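You operate a simulated robot arm through the tools that you are given. There is no shell and no other tool.

You run a simulated robot arm. Do the job below in one go: nothing can be reset, and whatever is moved stays where it is left.

## Task
Clear the strip off the stiffness rig, then level the rig to 0 with the green foot knob.
Fine: bend knob to 0, then clamp open; the strip goes on the bench by the light box.
Where things are to end (x, y in the base frame): strip with the yellow grip within 0.06 m of [0.46, -0.03].

Only the result counts: the job must be done as asked and must still hold three seconds after the hand-in. Knocking over, shifting, dropping, spilling or breaking anything else fails it.

## Robot
A 6-joint arm with a two-finger parallel gripper, fixed in place. Base frame: the origin is at the foot of the arm, x ahead of it, y to its left, z up; the work surface is at about z = 0. Units: m, rad, N and s.
With the tool pointing down near the work surface it reaches from about 0.14 to 0.58 m from the base axis. Its first joint turns from -1.152 to 1.152 rad. Payload 2.1 kg.
Tool frame: the origin (TCP) lies between the finger pads and is the grasp point; the fingertips stand 0.03 m ahead of it; z points along the fingers, y is the line along which they close. The gripper opens to 0.094 m. The fingers are 0.028 m wide and 0.01 m thick; the gripper's body (0.05 by 0.096 m) begins 0.055 m behind the TCP.
Orientation is that of the tool frame in the base frame, as a unit quaternion [w, x, y, z]. With the fingers straight down and closing along the base's y, the tool's x points along the base's -x, its y along +y and its z along -z.

## Interface
- The arm moves only by the tool move_arm. Its argument "rows" is a list of rows, each an object (a shift or turn left out is 0, a gripper value left out holds the last) with "translation": the shift along the base's x, y, z in m, a list of three; "rot": the turn, a rotation vector about the base's x, y, z in rad, a list of three; "gripper": the gripper command, from -1 (shut) to 1 (fully open), values between in proportion. In form: [{"translation": [dx, dy, dz], "rot": [ax, ay, az], "gripper": gripper}, ...]. A call has 1 to 20 rows; each row shifts and turns the commanded pose from where the row before left it. A row lasts 0.2 s, in which the tool goes at most 0.05 m and 0.15 rad; a call with a longer step from one row to the next is refused whole, and so is a gripper value outside its range. Where a pose cannot be reached the arm comes as near as it can. A force on the tool above 80 N (or 10 N above the force at the start of the call, whichever is more), or a blocked arm, ends the call early, and 0.2 s more pass. The fingers move at their own pace (about 0.072 m/s each) and stop on an object; they squeeze with about 42 N. The grip force told is the motor's: it shows also when the fingers shut on nothing. Time passes only in rows, and 0.2 s behind the last, so rows that do not move let the fingers close. It gives the time, the measured TCP pose, the force on the tool (base axes), the opening and the grip force at its end, in the units of the frame above (readings bear some noise), with the torque about the TCP (base axes, N m) and any sound that the robot's microphone picked up.
- Cameras (640 x 400 px; columns grow to the right, rows downward): "scene" is fixed at [0.0686, -0.3931, 0.4693]; the picture's right is [0.54, -0.84, 0.00], its down [-0.59, -0.38, -0.72] and it looks along [0.60, 0.39, -0.70] (base axes); focal length 214 px, centre (320, 200). "wrist" rides on the gripper at [0.076, 0.014, -0.102] in the tool frame; the picture's right is [-0.18, 0.98, 0.00], its down [-0.75, -0.14, -0.64] and it looks along [-0.63, -0.12, 0.77] (tool axes); focal length 243 px, centre (320, 200). There is no depth. A picture from a camera that has moved, and an enlarged one, comes with that camera's place and axes in the base frame and with its lens.
- get_image(camera): a new picture of that camera. The clock stands still meanwhile.
- inspect(camera, box): a new picture of the part [left, top, right, bottom] of that camera's present view, enlarged. The clock stands still meanwhile.
- sign_off(): hands the job in; it is judged then, once.

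Places have to be worked out from the pictures, the camera data and where the tool is seen. Open the gripper and draw the arm clear of the work before you hand the job in, unless the task says otherwise.

The tools are called after "Emit:" as a command line: name --argument value ..., lists and objects as JSON in quotes. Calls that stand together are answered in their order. move_arm: Moves the arm, as the interface text tells. Its arguments: {"type":"object","properties":{"rows":{"type":"array","items":{"type":"object","properties":{"translation":{"type":"array","items":{"type":"number"}},"rot":{"type":"array","items":{"type":"number"}},"gripper":{"type":"number"}}}}},"required":["rows"]} The other tools are called the same way: get_image (camera) takes a picture; inspect (camera, box) takes an enlarged picture of a part of a camera's view; sign_off () hands the job in.

At the start:

```text
clock: 0.0
eef_pos: [0.284, -0.076, 0.3962]
orientation: [0.0, 0.0, 1.0, -0.001]
contact_force: [0.0, -0.5, 0.1]
moment: [0.02, -0.01, -0.01]
finger_gap: 0.094
gripper_force: 0.0
```

scene: 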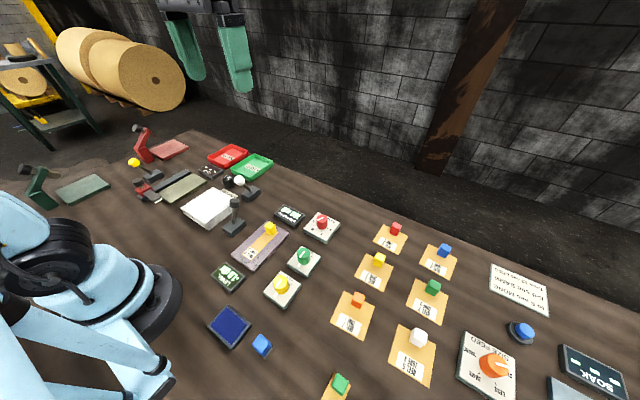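
wrist: 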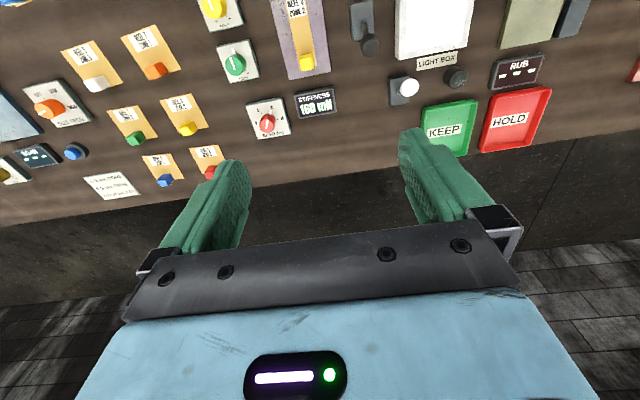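

I start by looking closer at the rig area in both cameras before moving anything.

Emit:
inspect --camera "scene" --box '[180, 150, 350, 320]'

Emit:
inspect --camera "wrist" --box '[180, 0, 420, 150]'

Emit:
inspect --camera "scene" --box '[440, 240, 640, 400]'

```text
2.35 times, centred on (265, 235) of scene
camera zoom: at [0.0686, -0.3931, 0.4693], right [0.54, -0.84, 0.0], down [-0.59, -0.38, -0.72], along [0.6, 0.39, -0.7], focal length 505 px, centre (449, 118)
```

zoom: 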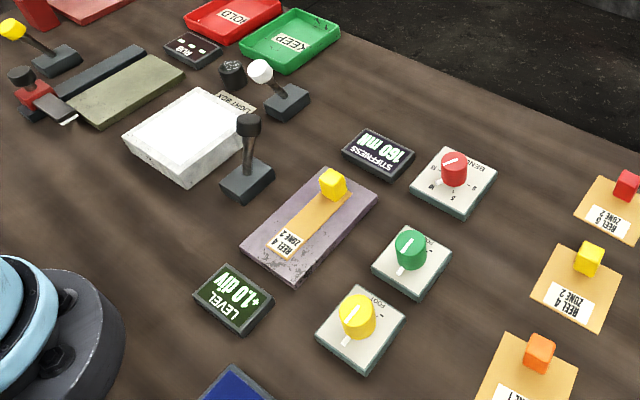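

```text
2.67 times, centred on (300, 75) of wrist
camera zoom: at [0.2079, -0.0614, 0.5008], right [0.18, 0.98, 0.0], down [0.75, -0.14, 0.64], along [0.63, -0.12, -0.77], focal length 647 px, centre (373, 533)
```

zoom: 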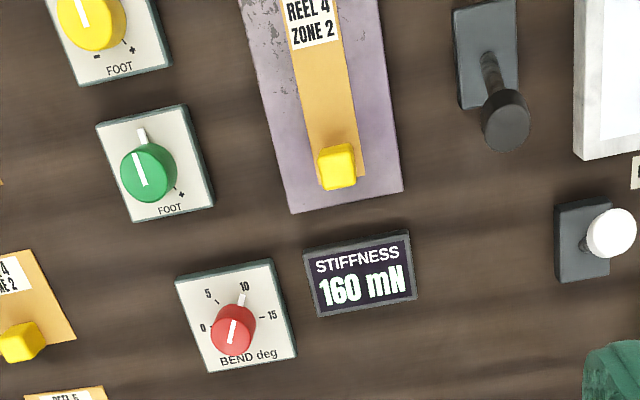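

```text
2.50 times, centred on (540, 320) of scene
camera zoom: at [0.0686, -0.3931, 0.4693], right [0.54, -0.84, 0.0], down [-0.59, -0.38, -0.72], along [0.6, 0.39, -0.7], focal length 536 px, centre (-230, -100)
```

zoom: 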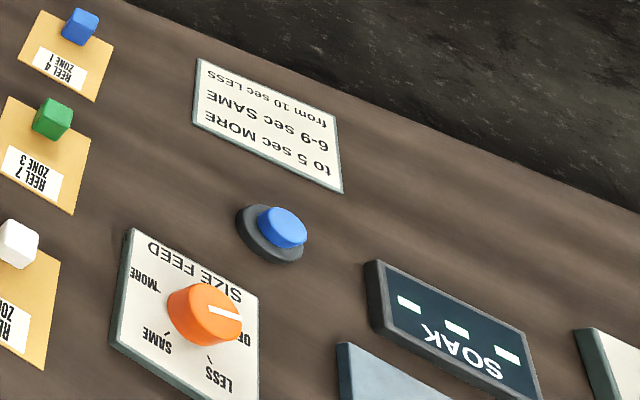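

The rig (purple plate, strip with yellow grip, black lever, green/yellow foot knobs, red bend knob, LEVEL +1.0 div, STIFFNESS 160 mN) is around x 0.2–0.4, y −0.25–0.0. I draw back and a bit lower at a safe height to see the plate and lever better with the wrist camera.

Emit:
move_arm --rows '[{"translation": [-0.04, 0, -0.02]}, {"translation": [-0.04, 0, -0.02]}, {"translation": [0, 0, -0.03]}, {"translation": [0, 0, 0]}]'

Emit:
get_image --camera "wrist"

Emit:
inspect --camera "wrist" --box '[200, 0, 440, 150]'

Emit:
inspect --camera "wrist" --box '[380, 0, 620, 150]'

```text
clock: 1.0
eef_pos: [0.2043, -0.0774, 0.3274]
orientation: [-0.001, 0.0, 1.0, -0.001]
contact_force: [-0.8, 0.7, -0.7]
moment: [0.01, -0.02, 0.05]
finger_gap: 0.0943
gripper_force: 0.1
```

```text
taken
camera wrist: at [0.1275, -0.0622, 0.4321], right [0.18, 0.98, 0.0], down [0.75, -0.14, 0.64], along [0.63, -0.12, -0.77], focal length 243 px, centre (320, 200)
```

wrist: 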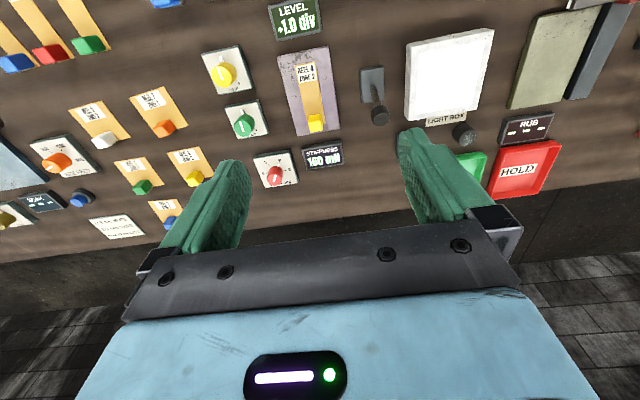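

```text
2.67 times, centred on (320, 75) of wrist
camera zoom: at [0.1275, -0.0622, 0.4321], right [0.18, 0.98, 0.0], down [0.75, -0.14, 0.64], along [0.63, -0.12, -0.77], focal length 647 px, centre (320, 533)
```

zoom: 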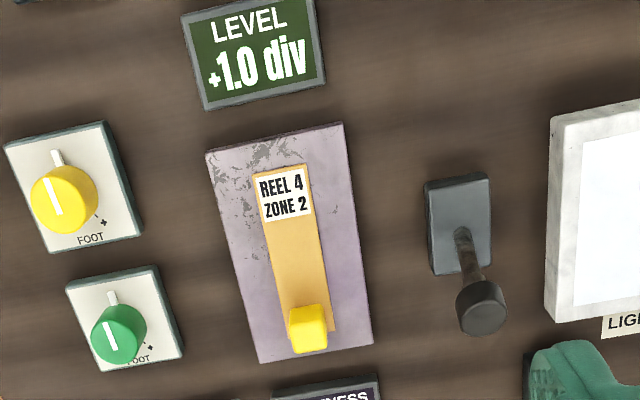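

```text
2.67 times, centred on (500, 75) of wrist
camera zoom: at [0.1275, -0.0622, 0.4321], right [0.18, 0.98, 0.0], down [0.75, -0.14, 0.64], along [0.63, -0.12, -0.77], focal length 647 px, centre (-160, 533)
```

zoom: 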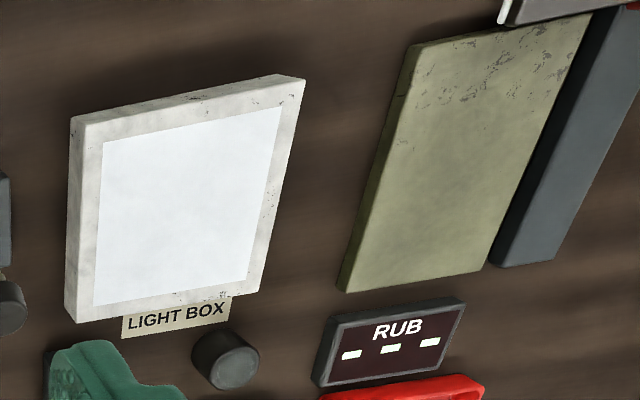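

Now I zoom tightly on the knobs and lever to read the pointers and scales.

Emit:
inspect --camera "wrist" --box '[245, 140, 309, 190]'

Emit:
inspect --camera "wrist" --box '[215, 90, 279, 140]'

Emit:
inspect --camera "wrist" --box '[340, 55, 420, 130]'

Emit:
inspect --camera "scene" --box '[210, 180, 350, 280]'

```text
8.00 times, centred on (277, 165) of wrist
camera zoom: at [0.1275, -0.0622, 0.4321], right [0.18, 0.98, 0.0], down [0.75, -0.14, 0.64], along [0.63, -0.12, -0.77], focal length 1941 px, centre (664, 480)
```

zoom: 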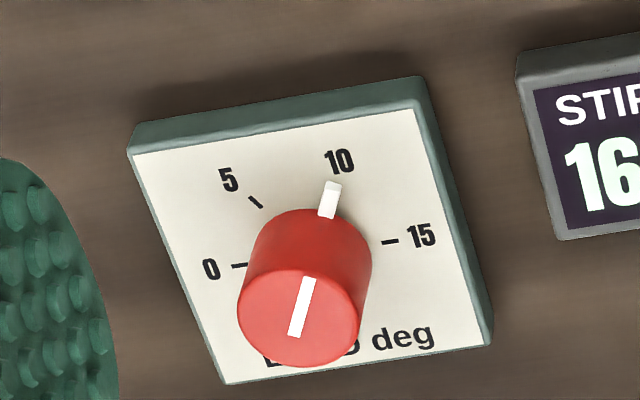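

```text
8.00 times, centred on (247, 115) of wrist
camera zoom: at [0.1275, -0.0622, 0.4321], right [0.18, 0.98, 0.0], down [0.75, -0.14, 0.64], along [0.63, -0.12, -0.77], focal length 1941 px, centre (904, 880)
```

zoom: 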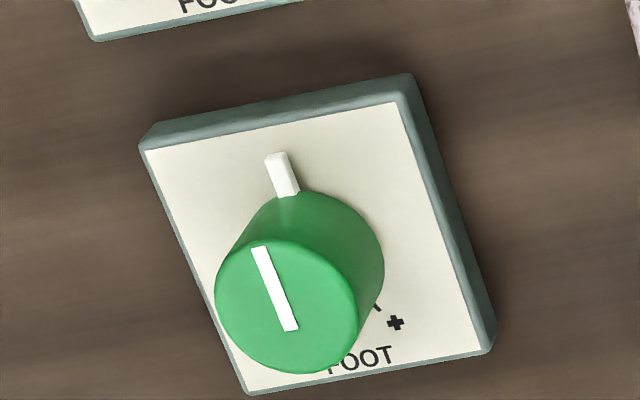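

```text
5.33 times, centred on (380, 92) of wrist
camera zoom: at [0.1275, -0.0622, 0.4321], right [0.18, 0.98, 0.0], down [0.75, -0.14, 0.64], along [0.63, -0.12, -0.77], focal length 1294 px, centre (0, 773)
```

zoom: 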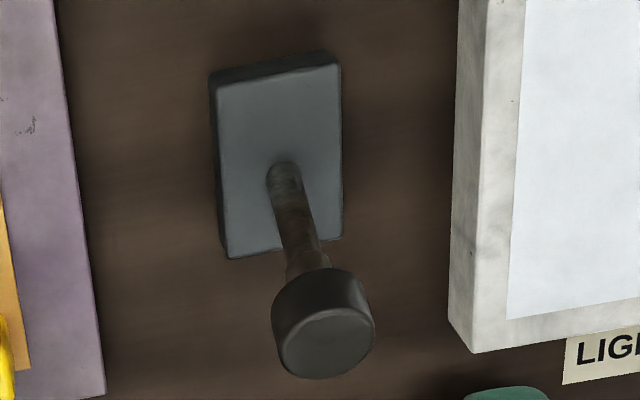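

```text
4.00 times, centred on (280, 230) of scene
camera zoom: at [0.0686, -0.3931, 0.4693], right [0.54, -0.84, 0.0], down [-0.59, -0.38, -0.72], along [0.6, 0.39, -0.7], focal length 858 px, centre (480, 80)
```

zoom: 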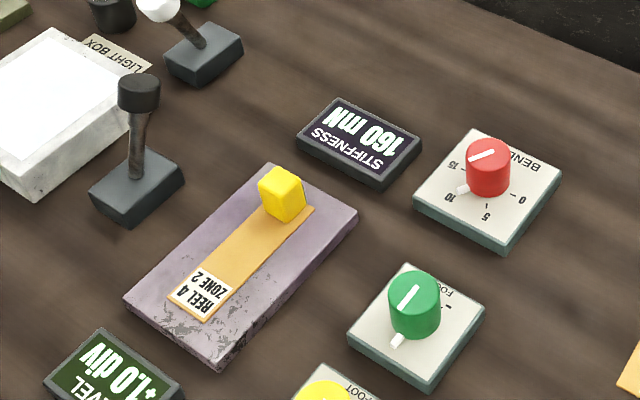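

The bend pointer is at 10 with 0 lying straight toward −y (a turn of about +120° about z); I judge the red knob at (0.381, −0.201) with its top at z≈0.041. I move above it, turned −30° so the fingers close across the pointer, with the gripper half open.

Emit:
move_arm --rows '[{"translation": [0.0253, -0.0177, -0.0253], "rot": [0, 0, -0.075], "gripper": 0.15}, {"translation": [0.0253, -0.0177, -0.0253], "rot": [0, 0, -0.075]}, {"translation": [0.0253, -0.0177, -0.0253], "rot": [0, 0, -0.075]}, {"translation": [0.0253, -0.0177, -0.0253], "rot": [0, 0, -0.075]}, {"translation": [0.0253, -0.0177, -0.0253], "rot": [0, 0, -0.075]}, {"translation": [0.0253, -0.0177, -0.0253], "rot": [0, 0, -0.075]}, {"translation": [0.0253, -0.0177, -0.0253], "rot": [0, 0, -0.075]}, {"translation": [0, 0, -0.04]}, {"translation": [0, 0, 0]}]'

Emit:
get_image --camera "scene"

Emit:
get_image --camera "wrist"

```text
clock: 3.0
eef_pos: [0.3806, -0.1974, 0.1074]
orientation: [0.0, 0.26, 0.966, 0.0]
contact_force: [-0.1, 0.6, -0.4]
moment: [-0.02, -0.02, -0.01]
finger_gap: 0.054
gripper_force: 0.0
```

```text
taken
```

scene: 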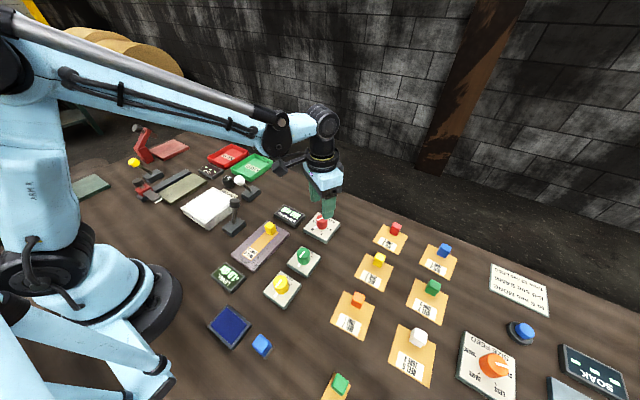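

```text
taken
camera wrist: at [0.322, -0.1468, 0.2123], right [0.65, 0.76, 0.0], down [0.58, -0.5, 0.64], along [0.49, -0.42, -0.77], focal length 243 px, centre (320, 200)
```

wrist: 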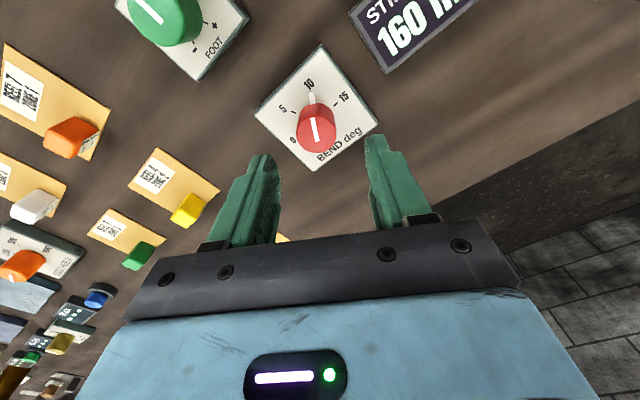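

The knob sits between the fingers in the picture, and this view puts its axis at about (0.379, −0.201). A null row shows me the reading noise before going down.

Emit:
move_arm --rows '[{"translation": [0, 0, 0]}]'

Emit:
inspect --camera "wrist" --box '[240, 40, 400, 240]'

Emit:
inspect --camera "scene" --box '[270, 150, 370, 250]'

```text
clock: 3.4
eef_pos: [0.3812, -0.1964, 0.1087]
orientation: [0.0, 0.26, 0.966, 0.0]
contact_force: [-0.1, 0.2, -0.7]
moment: [0.0, -0.03, 0.01]
finger_gap: 0.0541
gripper_force: 0.1
```

```text
2.00 times, centred on (320, 140) of wrist
camera zoom: at [0.3219, -0.1468, 0.2126], right [0.65, 0.76, 0.0], down [0.58, -0.5, 0.64], along [0.49, -0.42, -0.77], focal length 485 px, centre (320, 320)
```

zoom: 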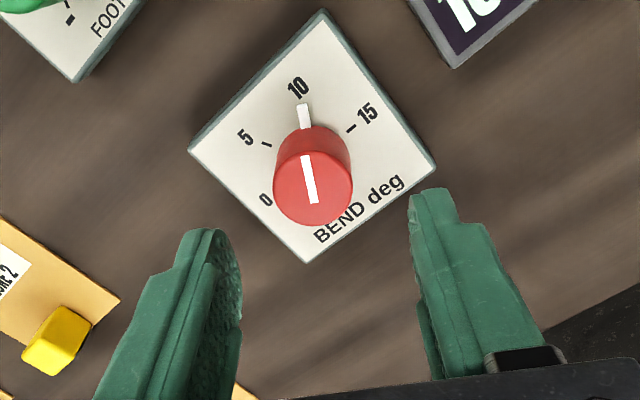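

```text
4.00 times, centred on (320, 200) of scene
camera zoom: at [0.0686, -0.3931, 0.4693], right [0.54, -0.84, 0.0], down [-0.59, -0.38, -0.72], along [0.6, 0.39, -0.7], focal length 858 px, centre (320, 200)
```

zoom: 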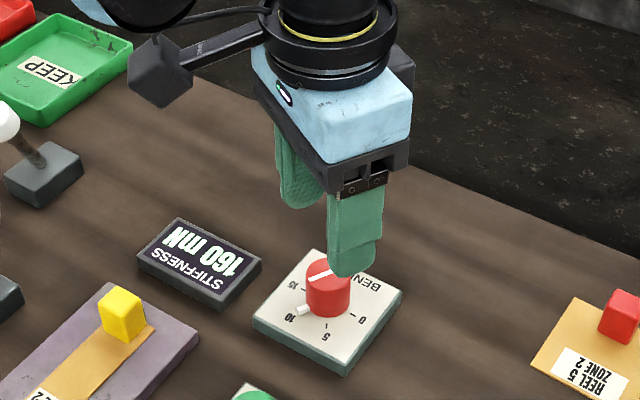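

True TCP is about (0.381, −0.197, 0.111) and the knob axis about (0.381, −0.2005). I shift −3.5 mm in y and go down to TCP z≈0.05, then shut the fingers on the knob.

Emit:
move_arm --rows '[{"translation": [0, -0.0035, -0.02]}, {"translation": [0, 0, -0.02]}, {"translation": [0, 0, -0.02]}, {"translation": [0, 0, 0]}]'

Emit:
inspect --camera "wrist" --box '[220, 60, 420, 240]'

Emit:
inspect --camera "scene" --box '[270, 170, 370, 270]'

```text
clock: 4.4
eef_pos: [0.3813, -0.2028, 0.0488]
orientation: [0.0, 0.259, 0.966, 0.001]
contact_force: [0.2, -0.7, 0.3]
moment: [0.01, 0.0, -0.01]
finger_gap: 0.054
gripper_force: 0.0
```

```text
2.22 times, centred on (320, 150) of wrist
camera zoom: at [0.3228, -0.1523, 0.1527], right [0.65, 0.76, 0.0], down [0.58, -0.5, 0.64], along [0.49, -0.42, -0.77], focal length 539 px, centre (320, 311)
```

zoom: 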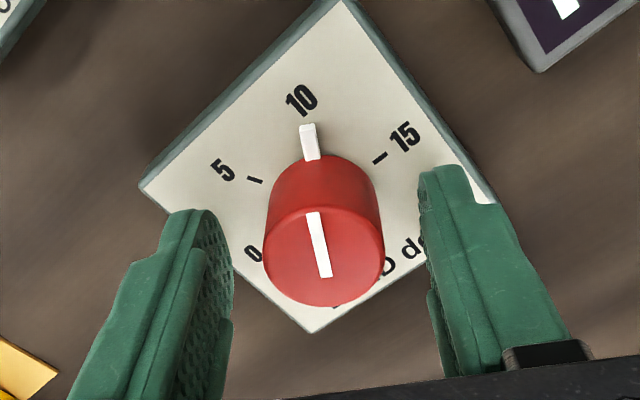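

```text
4.00 times, centred on (320, 220) of scene
camera zoom: at [0.0686, -0.3931, 0.4693], right [0.54, -0.84, 0.0], down [-0.59, -0.38, -0.72], along [0.6, 0.39, -0.7], focal length 858 px, centre (320, 120)
```

zoom: 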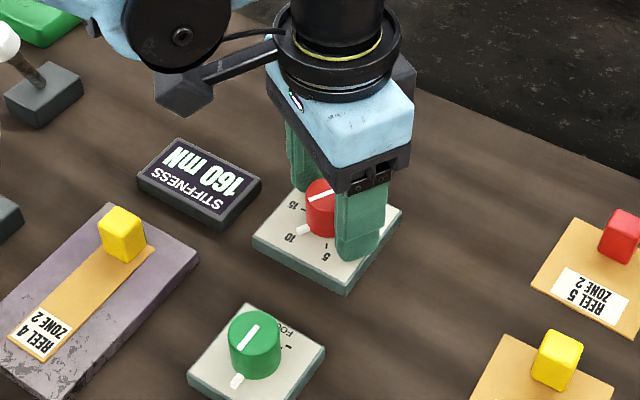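

The fingers straddle the knob with a 1–2 mm centring error, clear of the pointer. I close on it and read the grip.

Emit:
move_arm --rows '[{"translation": [-0.0005, 0.0015, 0], "gripper": -1}, {"translation": [0, 0, 0]}, {"translation": [0, 0, 0]}]'

```text
clock: 5.2
eef_pos: [0.3831, -0.2022, 0.0475]
orientation: [0.001, 0.26, 0.966, 0.0]
contact_force: [8.8, 1.2, -8.3]
moment: [-0.28, 0.63, -0.02]
finger_gap: 0.0299
gripper_force: 45.3
```

Gripped at 0.030 m opening. I turn the first +0.56 rad and check that the knob follows.

Emit:
move_arm --rows '[{"rot": [0, 0, 0.14]}, {"rot": [0, 0, 0.14]}, {"rot": [0, 0, 0.14]}, {"rot": [0, 0, 0.14]}]'

Emit:
inspect --camera "wrist" --box '[220, 0, 460, 240]'

Emit:
inspect --camera "scene" --box '[210, 170, 370, 290]'

```text
clock: 6.2
eef_pos: [0.3821, -0.1997, 0.0487]
orientation: [0.003, -0.019, 1.0, 0.001]
contact_force: [26.8, 16.4, -25.5]
moment: [-0.68, 0.1, -0.02]
finger_gap: 0.0298
gripper_force: 44.8
```

```text
1.67 times, centred on (340, 120) of wrist
camera zoom: at [0.3052, -0.1889, 0.1527], right [0.15, 0.99, 0.0], down [0.76, -0.11, 0.65], along [0.64, -0.09, -0.76], focal length 404 px, centre (287, 333)
```

zoom: 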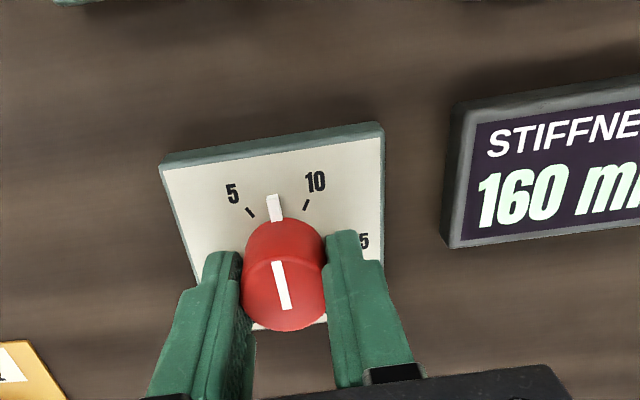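

```text
3.33 times, centred on (290, 230) of scene
camera zoom: at [0.0687, -0.3931, 0.4693], right [0.54, -0.84, 0.0], down [-0.59, -0.38, -0.72], along [0.6, 0.39, -0.7], focal length 715 px, centre (420, 100)
```

zoom: 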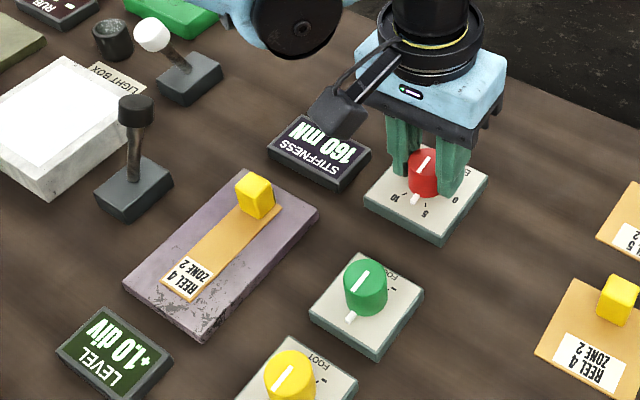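

The knob follows (pointer now about midway between 5 and 10). Some side force has built up, so I ease the commanded position slightly along it and continue turning.

Emit:
move_arm --rows '[{"translation": [0.001, 0.0007, -0.001], "rot": [0, 0, 0.12]}, {"translation": [0, 0, 0], "rot": [0, 0, 0.12]}]'

```text
clock: 6.8
eef_pos: [0.3827, -0.1992, 0.0498]
orientation: [0.002, -0.139, 0.99, 0.002]
contact_force: [16.4, 21.0, 24.9]
moment: [-0.38, -0.73, -0.01]
finger_gap: 0.0296
gripper_force: 45.0
```

z force flipped sign with a 1 mm change (stiff contact), so I give back half of it and ease x and y a little more while turning on.

Emit:
move_arm --rows '[{"translation": [0.0006, 0.0008, 0.0005], "rot": [0, 0, 0.12]}, {"translation": [0, 0, 0], "rot": [0, 0, 0.12]}, {"translation": [0, 0, 0], "rot": [0, 0, 0.12]}]'

Emit:
inspect --camera "wrist" --box '[220, 0, 460, 240]'

```text
clock: 7.6
eef_pos: [0.3827, -0.1984, 0.0476]
orientation: [0.0, -0.314, 0.949, 0.003]
contact_force: [-3.7, 21.9, -4.7]
moment: [0.38, -0.9, -0.05]
finger_gap: 0.0298
gripper_force: 44.8
```

```text
1.67 times, centred on (340, 120) of wrist
camera zoom: at [0.3122, -0.2327, 0.1528], right [-0.44, 0.9, 0.01], down [0.69, 0.33, 0.64], along [0.58, 0.28, -0.77], focal length 404 px, centre (287, 333)
```

zoom: 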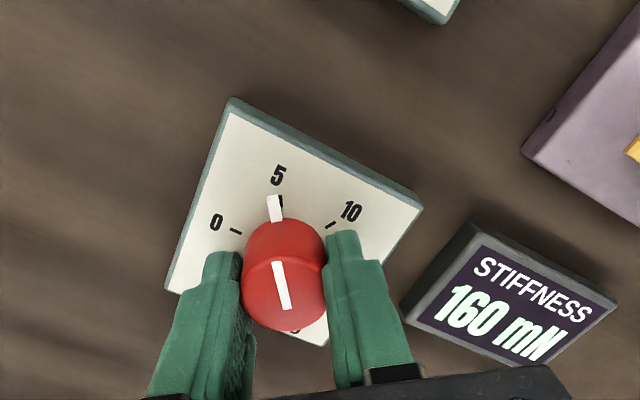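

Pointer is just past 5, matching 1.16 rad of turn; about 0.93 rad remain to 0. I continue, easing y.

Emit:
move_arm --rows '[{"translation": [0, 0.001, 0], "rot": [0, 0, 0.13]}, {"translation": [0, 0, 0], "rot": [0, 0, 0.13]}, {"translation": [0, 0, 0], "rot": [0, 0, 0.13]}, {"translation": [0, 0, 0], "rot": [0, 0, 0.13]}]'

Emit:
inspect --camera "wrist" --box '[220, 0, 460, 240]'

```text
clock: 8.6
eef_pos: [0.3815, -0.1962, 0.0473]
orientation: [-0.002, -0.548, 0.837, 0.005]
contact_force: [-23.9, 35.0, -13.4]
moment: [-0.69, -0.56, -0.09]
finger_gap: 0.0299
gripper_force: 44.6
```

```text
1.67 times, centred on (340, 120) of wrist
camera zoom: at [0.338, -0.2623, 0.1528], right [-0.83, 0.56, 0.01], down [0.44, 0.63, 0.64], along [0.35, 0.54, -0.77], focal length 404 px, centre (287, 333)
```

zoom: 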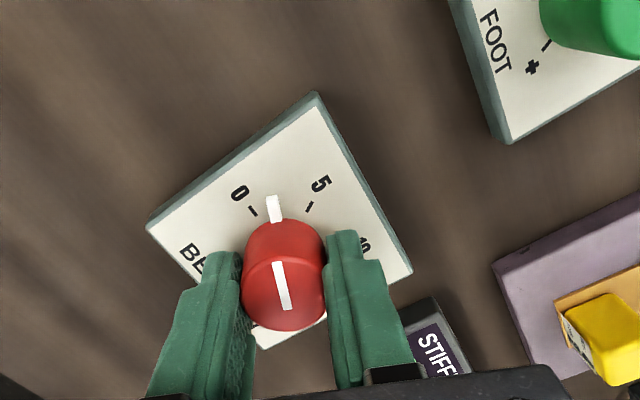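

About 24° remain to 0. I ease −x/+y by a millimetre and turn the last 0.41 rad.

Emit:
move_arm --rows '[{"translation": [-0.001, 0.0012, 0], "rot": [0, 0, 0.138]}, {"translation": [0, 0, 0], "rot": [0, 0, 0.138]}, {"translation": [0, 0, 0], "rot": [0, 0, 0.138]}, {"translation": [0, 0, 0]}]'

Emit:
inspect --camera "wrist" --box '[220, 0, 460, 240]'

Emit:
inspect --camera "scene" --box '[210, 170, 370, 290]'

```text
clock: 9.6
eef_pos: [0.379, -0.1973, 0.0482]
orientation: [0.0, 0.708, -0.707, -0.004]
contact_force: [-19.5, 24.6, -16.6]
moment: [0.26, -0.57, -0.36]
finger_gap: 0.0298
gripper_force: 45.0
```

```text
1.67 times, centred on (340, 120) of wrist
camera zoom: at [0.3659, -0.2742, 0.1527], right [-0.98, 0.18, 0.01], down [0.15, 0.75, 0.64], along [0.11, 0.63, -0.76], focal length 404 px, centre (287, 333)
```

zoom: 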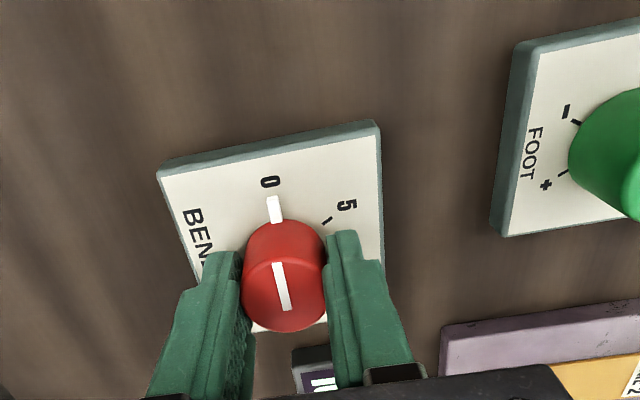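

```text
3.33 times, centred on (290, 230) of scene
camera zoom: at [0.0687, -0.3931, 0.4693], right [0.54, -0.84, 0.0], down [-0.59, -0.38, -0.72], along [0.6, 0.39, -0.7], focal length 715 px, centre (420, 100)
```

zoom: 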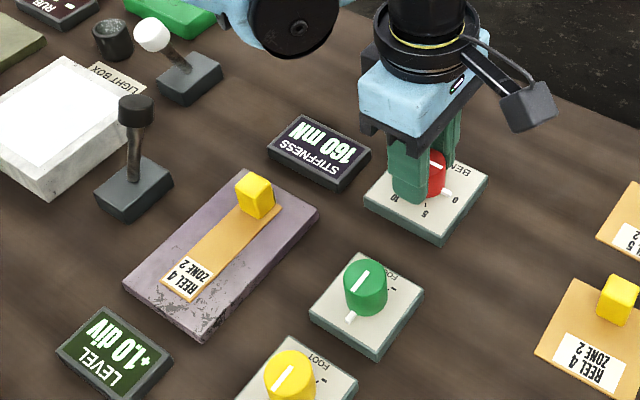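

The pointer lies at 0. I release the knob by half-opening the gripper and check it in place before lifting.

Emit:
move_arm --rows '[{"gripper": 0.15}, {"translation": [0, 0, 0]}, {"translation": [0, 0, 0]}]'

Emit:
inspect --camera "wrist" --box '[220, 40, 420, 240]'

```text
clock: 10.4
eef_pos: [0.3821, -0.1987, 0.0489]
orientation: [0.0, -0.707, 0.707, 0.0]
contact_force: [-0.2, 0.2, 0.5]
moment: [0.01, 0.01, -0.01]
finger_gap: 0.0542
gripper_force: 0.0
```

```text
2.00 times, centred on (320, 140) of wrist
camera zoom: at [0.3666, -0.2747, 0.1533], right [-0.98, 0.19, 0.0], down [0.14, 0.75, 0.64], along [0.12, 0.63, -0.77], focal length 485 px, centre (320, 320)
```

zoom: 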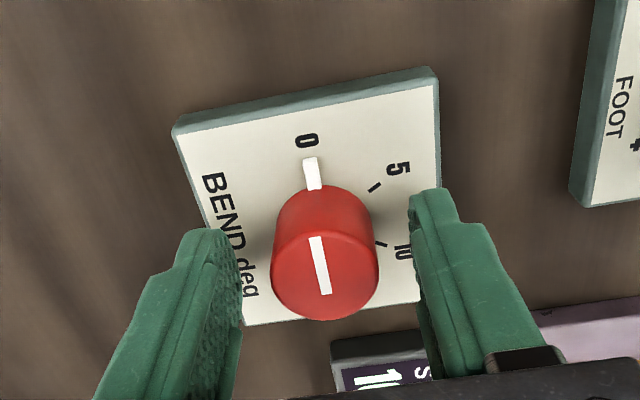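

The pointer stayed at 0. I lift straight up, then turn the tool back to its starting yaw for a better look.

Emit:
move_arm --rows '[{"translation": [0, 0, 0.03]}, {"translation": [0, 0, 0.04]}, {"translation": [0, 0, 0.045]}, {"translation": [-0.015, 0, 0.04], "rot": [0, 0, -0.143]}, {"translation": [-0.02, 0.0, 0.02], "rot": [0, 0, -0.143]}, {"translation": [-0.02, 0.01, 0.02], "rot": [0, 0, -0.143]}, {"translation": [-0.02, 0.01, 0], "rot": [0, 0, -0.143]}, {"translation": [-0.02, 0.01, 0], "rot": [0, 0, -0.143]}, {"translation": [-0.02, 0.01, 0], "rot": [0, 0, -0.143]}, {"translation": [-0.02, 0.01, 0], "rot": [0, 0, -0.143]}, {"translation": [-0.02, 0.01, 0], "rot": [0, 0, -0.143]}, {"translation": [0, 0.01, 0], "rot": [0, 0, -0.143]}, {"translation": [0, 0.01, 0], "rot": [0, 0, -0.143]}, {"translation": [0, 0.01, 0], "rot": [0, 0, -0.14]}, {"translation": [0, 0, 0]}]'

Emit:
get_image --camera "wrist"

Emit:
inspect --camera "scene" --box '[210, 170, 370, 290]'

```text
clock: 13.6
eef_pos: [0.2276, -0.109, 0.2434]
orientation: [0.0, 0.001, 1.0, 0.001]
contact_force: [0.3, -0.2, -0.2]
moment: [0.0, 0.01, 0.01]
finger_gap: 0.0539
gripper_force: 0.1
```

```text
taken
camera wrist: at [0.151, -0.0935, 0.3479], right [0.19, 0.98, 0.0], down [0.75, -0.14, 0.64], along [0.63, -0.12, -0.77], focal length 243 px, centre (320, 200)
```

wrist: 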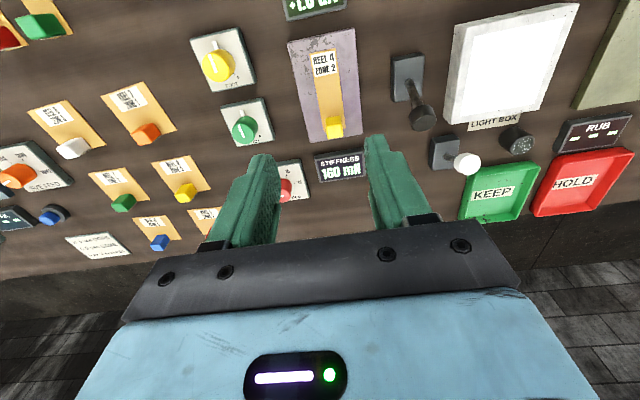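

```text
3.33 times, centred on (290, 230) of scene
camera zoom: at [0.0686, -0.3931, 0.4693], right [0.54, -0.84, 0.0], down [-0.59, -0.38, -0.72], along [0.6, 0.39, -0.7], focal length 715 px, centre (420, 100)
```

zoom: 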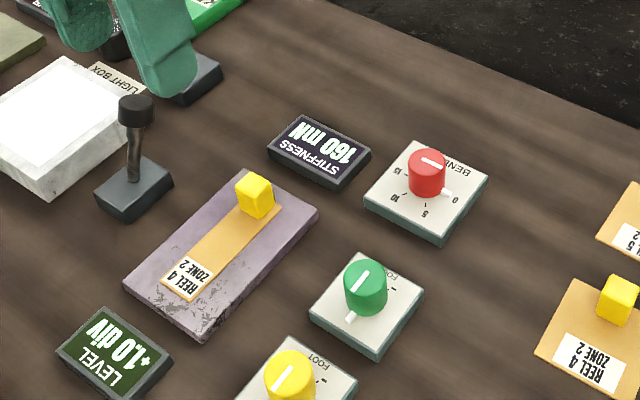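

Bend is at 0. Before throwing any lever I look closely at the two lever candidates (black by the plate, white-tipped by the light box) for labels.

Emit:
inspect --camera "wrist" --box '[380, 40, 460, 140]'

Emit:
inspect --camera "wrist" --box '[420, 100, 580, 200]'

Emit:
inspect --camera "scene" --box '[120, 120, 260, 240]'

Emit:
inspect --camera "wrist" --box '[280, 20, 380, 150]'

```text
4.00 times, centred on (420, 90) of wrist
camera zoom: at [0.151, -0.0935, 0.3479], right [0.19, 0.98, 0.0], down [0.75, -0.14, 0.64], along [0.63, -0.12, -0.77], focal length 970 px, centre (-80, 640)
```

zoom: 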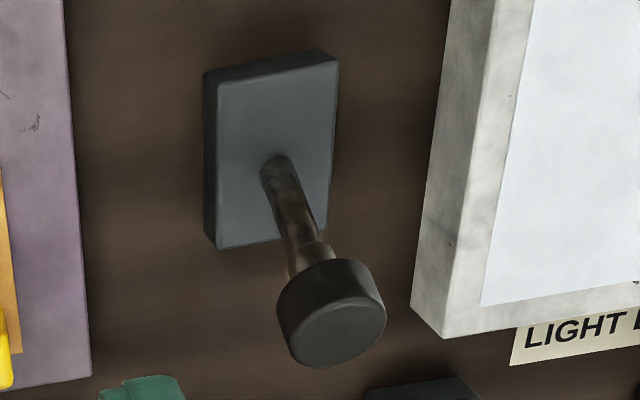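

```text
4.00 times, centred on (500, 150) of wrist
camera zoom: at [0.151, -0.0935, 0.3479], right [0.19, 0.98, 0.0], down [0.75, -0.14, 0.64], along [0.63, -0.12, -0.77], focal length 970 px, centre (-400, 400)
```

zoom: 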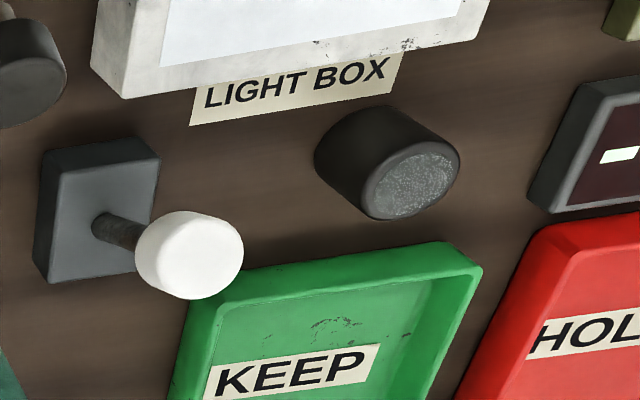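

```text
3.33 times, centred on (190, 180) of scene
camera zoom: at [0.0686, -0.3931, 0.4693], right [0.54, -0.84, 0.0], down [-0.59, -0.38, -0.72], along [0.6, 0.39, -0.7], focal length 715 px, centre (753, 267)
```

zoom: 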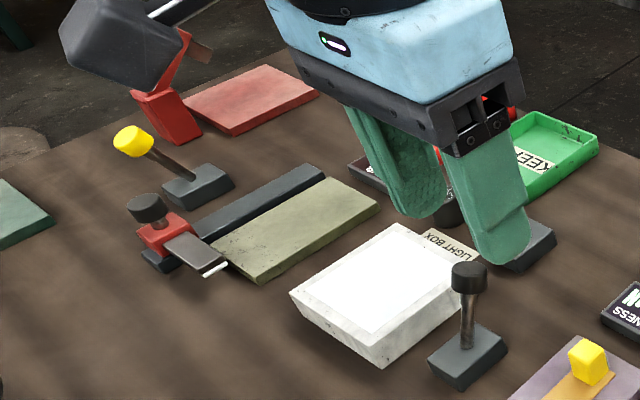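

```text
3.08 times, centred on (330, 85) of wrist
camera zoom: at [0.151, -0.0935, 0.3479], right [0.19, 0.98, 0.0], down [0.75, -0.14, 0.64], along [0.63, -0.12, -0.77], focal length 746 px, centre (289, 554)
```

zoom: 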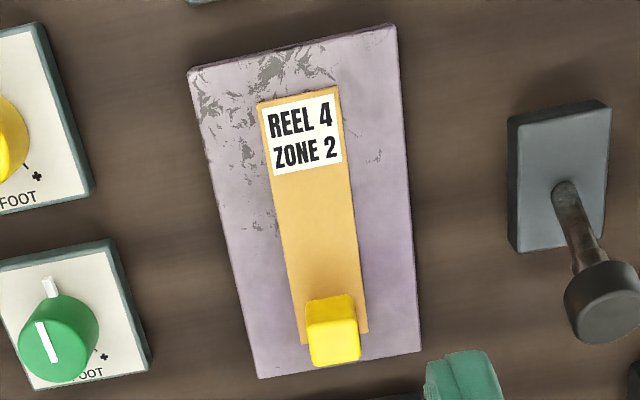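

The white-tipped lever sits at the LIGHT BOX label (its switch), the yellow one at the rub station; the black lever beside the purple plate is the rig's clamp, leaning +x (closed). I close the fingers and position at about (0.32, 0.0) on its far side, high up first.

Emit:
move_arm --rows '[{"translation": [0.031, 0.036, -0.01], "gripper": -1}, {"translation": [0.031, 0.036, -0.01]}, {"translation": [0.031, 0.0355, -0.01]}, {"translation": [0, 0, -0.03]}, {"translation": [0, 0, -0.03]}, {"translation": [0, 0, 0]}]'

Emit:
get_image --camera "wrist"

Emit:
inspect --camera "scene" --box '[170, 120, 330, 260]'

```text
clock: 15.0
eef_pos: [0.3193, -0.0, 0.1544]
orientation: [0.0, 0.0, 1.0, 0.0]
contact_force: [0.3, -1.0, 1.2]
moment: [-0.01, 0.01, 0.0]
finger_gap: 0.0
gripper_force: 33.1
```

```text
taken
camera wrist: at [0.2423, 0.0149, 0.2579], right [0.18, 0.98, 0.0], down [0.75, -0.14, 0.64], along [0.63, -0.12, -0.77], focal length 243 px, centre (320, 200)
```

wrist: 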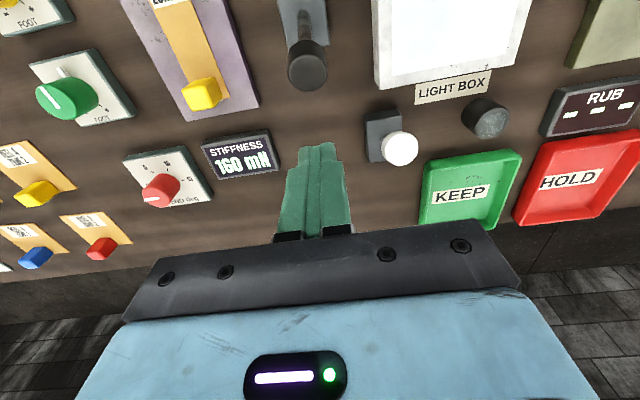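

```text
2.86 times, centred on (250, 190) of scene
camera zoom: at [0.0686, -0.3931, 0.4693], right [0.54, -0.84, 0.0], down [-0.59, -0.38, -0.72], along [0.6, 0.39, -0.7], focal length 613 px, centre (520, 229)
```

zoom: 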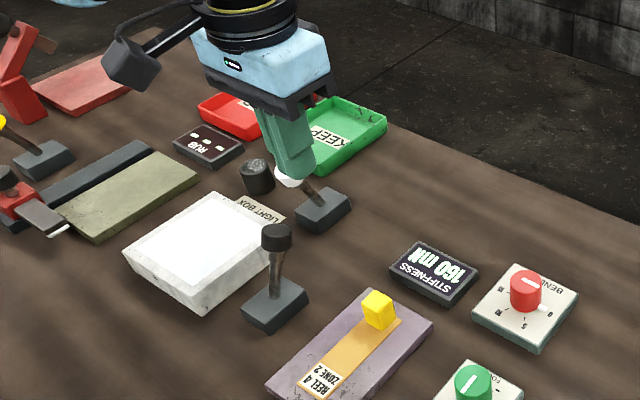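

The closed fingers stand at (0.318, 0.001), 4 cm beyond the lever tip at (0.276, 0.0, z≈0.084) and clear of the white lever. I lower to TCP z≈0.085 and approach the tip slowly.

Emit:
move_arm --rows '[{"translation": [0, 0, -0.035]}, {"translation": [0, 0, -0.035]}, {"translation": [0, 0, 0]}, {"translation": [-0.01, 0, 0]}, {"translation": [-0.01, 0, 0]}]'

Emit:
inspect --camera "scene" --box '[170, 140, 310, 260]'

```text
clock: 16.2
eef_pos: [0.3028, 0.0025, 0.0829]
orientation: [0.003, -0.001, 1.0, 0.0]
contact_force: [13.8, 0.6, 22.9]
moment: [-0.07, 0.31, 0.05]
finger_gap: 0.0005
gripper_force: 32.6
```

```text
3.33 times, centred on (240, 200) of scene
camera zoom: at [0.0686, -0.3931, 0.4694], right [0.54, -0.84, 0.0], down [-0.59, -0.38, -0.72], along [0.6, 0.39, -0.7], focal length 715 px, centre (587, 200)
```

zoom: 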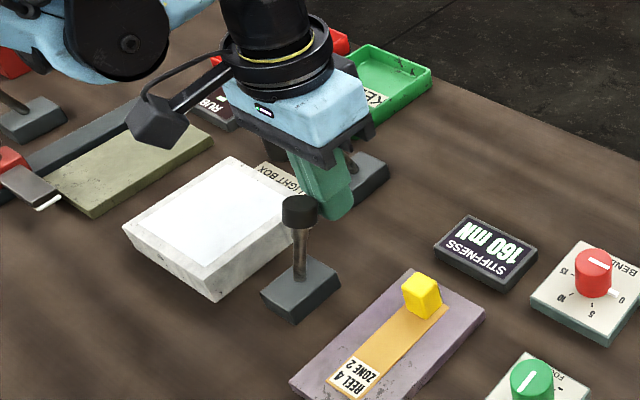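

Contact at x≈0.303 with 14 N in x; the lever is against the fingers. I push on in −x in small steps.

Emit:
move_arm --rows '[{"translation": [-0.008, 0, 0]}, {"translation": [-0.008, 0, 0]}]'

Emit:
inspect --camera "scene" --box '[170, 140, 310, 260]'

```text
clock: 16.8
eef_pos: [0.2843, 0.0004, 0.085]
orientation: [-0.001, 0.0, 1.0, 0.0]
contact_force: [-0.3, 0.3, 0.0]
moment: [0.01, -0.01, -0.04]
finger_gap: 0.0
gripper_force: 33.6
```

```text
3.33 times, centred on (240, 200) of scene
camera zoom: at [0.0686, -0.3931, 0.4693], right [0.54, -0.84, 0.0], down [-0.59, -0.38, -0.72], along [0.6, 0.39, -0.7], focal length 715 px, centre (587, 200)
```

zoom: 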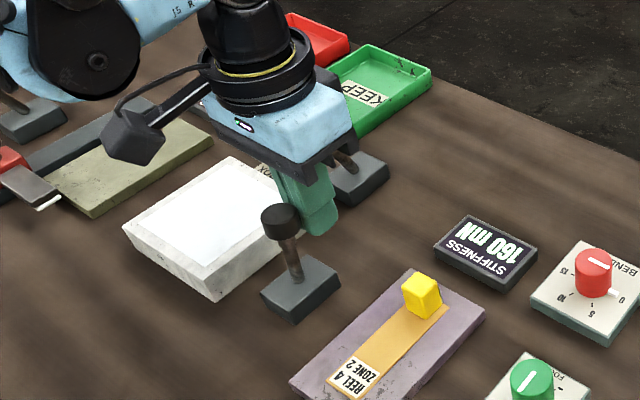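

Force dropped to zero and the lever now leans the other way (toggled past centre). I back off, lift, and look at the rig again.

Emit:
move_arm --rows '[{"translation": [0.012, 0, 0]}, {"translation": [0.01, 0, 0.02]}, {"translation": [0, 0, 0.045]}, {"translation": [-0.01, -0.02, 0.045]}, {"translation": [-0.03, -0.03, 0.02]}, {"translation": [-0.03, -0.03, 0]}, {"translation": [-0.02, -0.02, 0]}, {"translation": [0, 0, 0]}]'

Emit:
get_image --camera "wrist"

Emit:
inspect --camera "scene" --box '[170, 150, 350, 280]'

```text
refused: row 4 steps farther than a row can; nothing moved
```

```text
taken
camera wrist: at [0.2081, 0.0141, 0.1882], right [0.18, 0.98, 0.0], down [0.75, -0.14, 0.64], along [0.63, -0.12, -0.77], focal length 243 px, centre (320, 200)
```

wrist: 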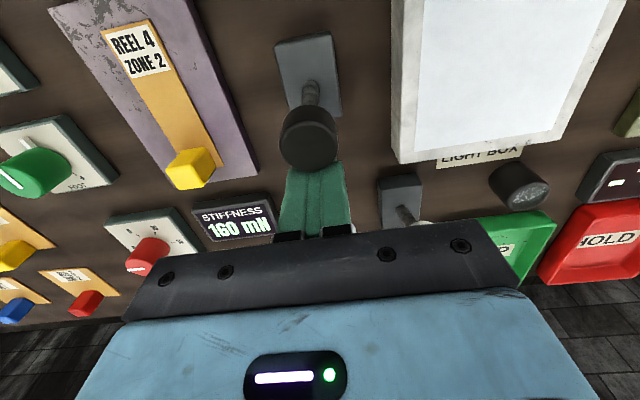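

```text
3.08 times, centred on (260, 215) of scene
camera zoom: at [0.0686, -0.3931, 0.4693], right [0.54, -0.84, 0.0], down [-0.59, -0.38, -0.72], along [0.6, 0.39, -0.7], focal length 660 px, centre (505, 154)
```

zoom: 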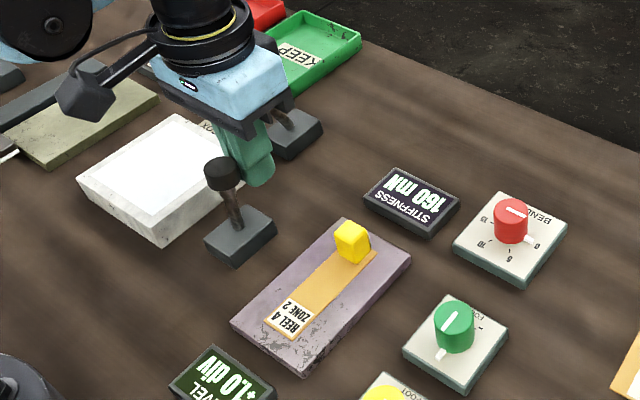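

That call was refused (step too long), and this view shows the lever only about upright (tip x≈0.257), resting against the fingers. I keep pushing in −x.

Emit:
move_arm --rows '[{"translation": [-0.008, 0, 0]}, {"translation": [-0.008, 0, 0]}, {"translation": [-0.006, 0, 0]}]'

Emit:
inspect --camera "scene" --box '[170, 150, 350, 280]'

Emit:
get_image --camera "wrist"

```text
clock: 17.6
eef_pos: [0.2626, 0.0019, 0.0847]
orientation: [0.0, 0.0, 1.0, -0.001]
contact_force: [0.8, -0.5, 0.5]
moment: [0.0, 0.0, -0.02]
finger_gap: 0.0
gripper_force: 33.3
```

```text
3.08 times, centred on (260, 215) of scene
camera zoom: at [0.0686, -0.3931, 0.4693], right [0.54, -0.84, 0.0], down [-0.59, -0.38, -0.72], along [0.6, 0.39, -0.7], focal length 660 px, centre (505, 154)
```

zoom: 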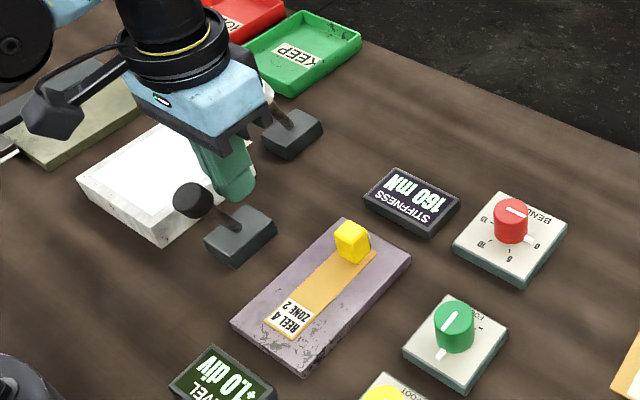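

```text
taken
camera wrist: at [0.1863, 0.0146, 0.1886], right [0.18, 0.98, 0.0], down [0.75, -0.14, 0.64], along [0.63, -0.12, -0.77], focal length 243 px, centre (320, 200)
```

wrist: 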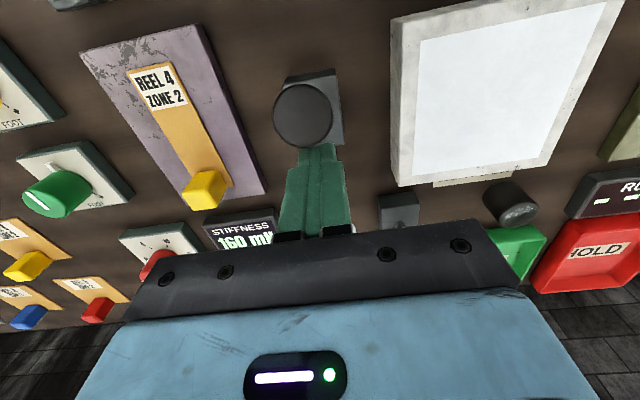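

The lever has now flipped fully to the −x side (tip x≈0.225), clear of the fingers. I back off and lift, then look.

Emit:
move_arm --rows '[{"translation": [0.015, 0, 0]}, {"translation": [0.015, 0, 0.02]}, {"translation": [0, 0, 0.045]}, {"translation": [0, -0.02, 0.04]}, {"translation": [-0.025, -0.03, 0.02]}, {"translation": [-0.025, -0.03, 0.02]}, {"translation": [-0.02, -0.02, 0]}, {"translation": [0, 0, 0]}]'

Emit:
get_image --camera "wrist"

Emit:
inspect --camera "scene" --box '[170, 150, 350, 280]'

Emit:
inspect --camera "wrist" --box '[260, 20, 400, 160]'

```text
clock: 19.4
eef_pos: [0.2206, -0.1005, 0.2265]
orientation: [0.001, 0.0, 1.0, 0.0]
contact_force: [1.0, 0.3, 0.2]
moment: [-0.01, -0.04, 0.01]
finger_gap: 0.0003
gripper_force: 32.6
```

```text
taken
camera wrist: at [0.1438, -0.0864, 0.3298], right [0.18, 0.98, 0.0], down [0.75, -0.14, 0.64], along [0.63, -0.12, -0.77], focal length 243 px, centre (320, 200)
```

wrist: 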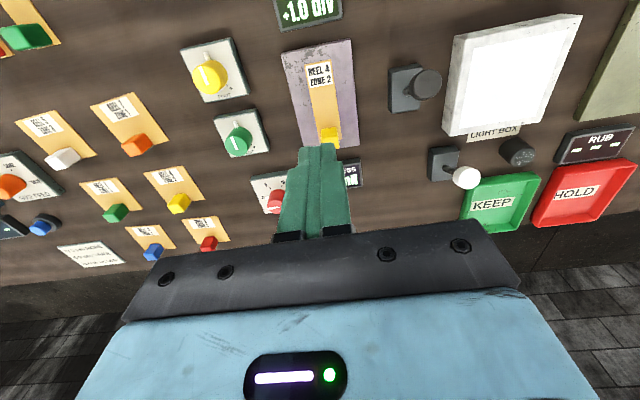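

```text
3.08 times, centred on (260, 215) of scene
camera zoom: at [0.0686, -0.3931, 0.4693], right [0.54, -0.84, 0.0], down [-0.59, -0.38, -0.72], along [0.6, 0.39, -0.7], focal length 660 px, centre (505, 154)
```

zoom: 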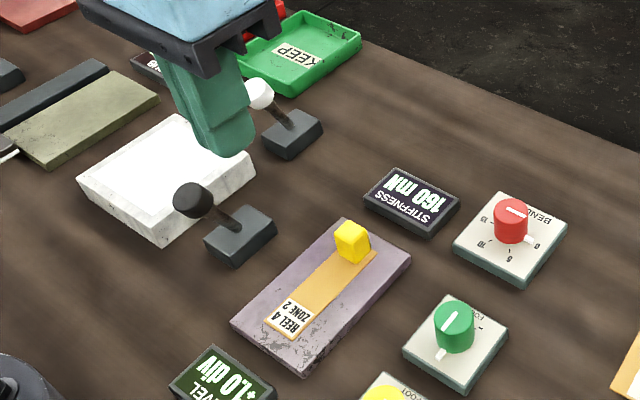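

```text
2.86 times, centred on (330, 90) of wrist
camera zoom: at [0.1438, -0.0864, 0.3298], right [0.18, 0.98, 0.0], down [0.75, -0.14, 0.64], along [0.63, -0.12, -0.77], focal length 693 px, centre (291, 514)
```

zoom: 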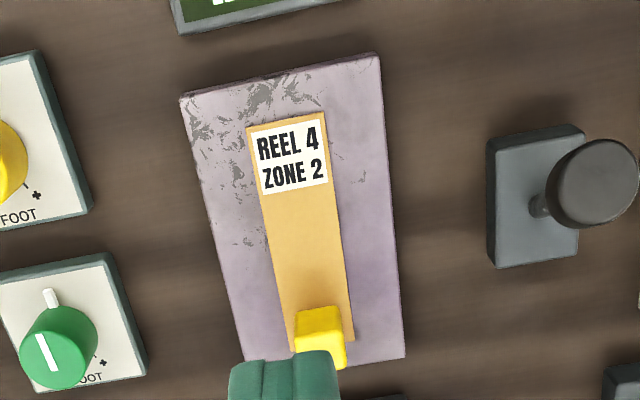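

The clamp is open. I zoom on the strip and its yellow grip from both cameras to fix its height and position.

Emit:
inspect --camera "scene" --box '[230, 200, 310, 280]'

Emit:
inspect --camera "wrist" --box '[280, 30, 370, 150]'

```text
5.00 times, centred on (270, 240) of scene
camera zoom: at [0.0686, -0.3931, 0.4693], right [0.54, -0.84, 0.0], down [-0.59, -0.38, -0.72], along [0.6, 0.39, -0.7], focal length 1072 px, centre (570, 0)
```

zoom: 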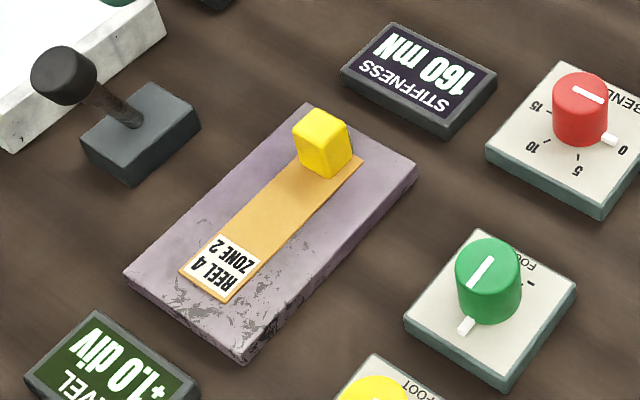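

```text
3.33 times, centred on (325, 90) of wrist
camera zoom: at [0.1438, -0.0864, 0.3298], right [0.18, 0.98, 0.0], down [0.75, -0.14, 0.64], along [0.63, -0.12, -0.77], focal length 809 px, centre (303, 567)
```

zoom: 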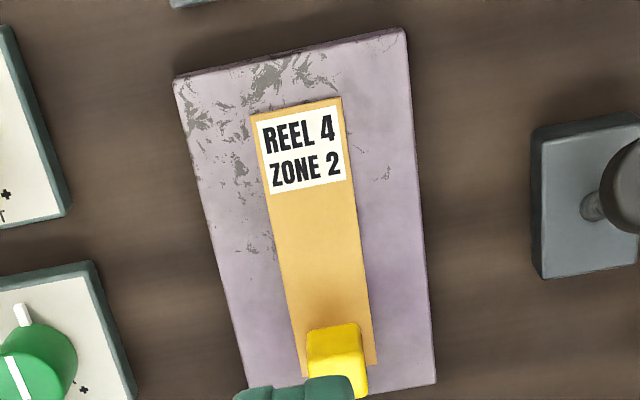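

Triangulated: yellow grip centre (0.289, −0.099), about 0.021 wide, z from 0.016 to 0.043. I open to ~0.054 and go above it at z≈0.10 to verify alignment.

Emit:
move_arm --rows '[{"translation": [0.0345, 0.0007, -0.02], "gripper": 0.15}, {"translation": [0.0345, 0.0007, -0.02]}, {"translation": [0, 0, -0.044]}, {"translation": [0, 0, -0.044]}, {"translation": [0, 0, 0]}]'

Emit:
inspect --camera "wrist" --box '[220, 20, 420, 240]'

Emit:
inspect --camera "scene" --box '[220, 180, 320, 280]'

```text
clock: 20.6
eef_pos: [0.288, -0.0994, 0.0992]
orientation: [0.0, 0.0, 1.0, 0.0]
contact_force: [-0.9, 0.6, 0.0]
moment: [-0.02, 0.04, 0.05]
finger_gap: 0.0543
gripper_force: 0.0
```

```text
1.82 times, centred on (320, 130) of wrist
camera zoom: at [0.212, -0.0846, 0.204], right [0.18, 0.98, 0.0], down [0.75, -0.14, 0.64], along [0.63, -0.12, -0.77], focal length 441 px, centre (320, 327)
```

zoom: 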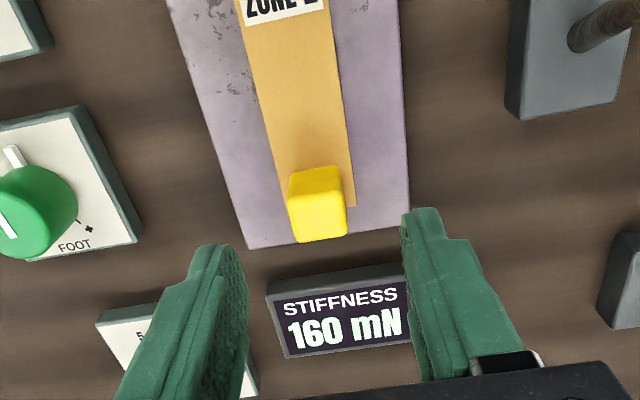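

```text
4.00 times, centred on (270, 230) of scene
camera zoom: at [0.0686, -0.3931, 0.4693], right [0.54, -0.84, 0.0], down [-0.59, -0.38, -0.72], along [0.6, 0.39, -0.7], focal length 858 px, centre (520, 80)
```

zoom: 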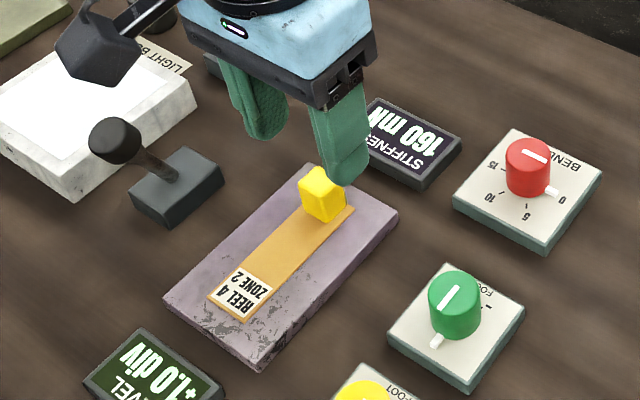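

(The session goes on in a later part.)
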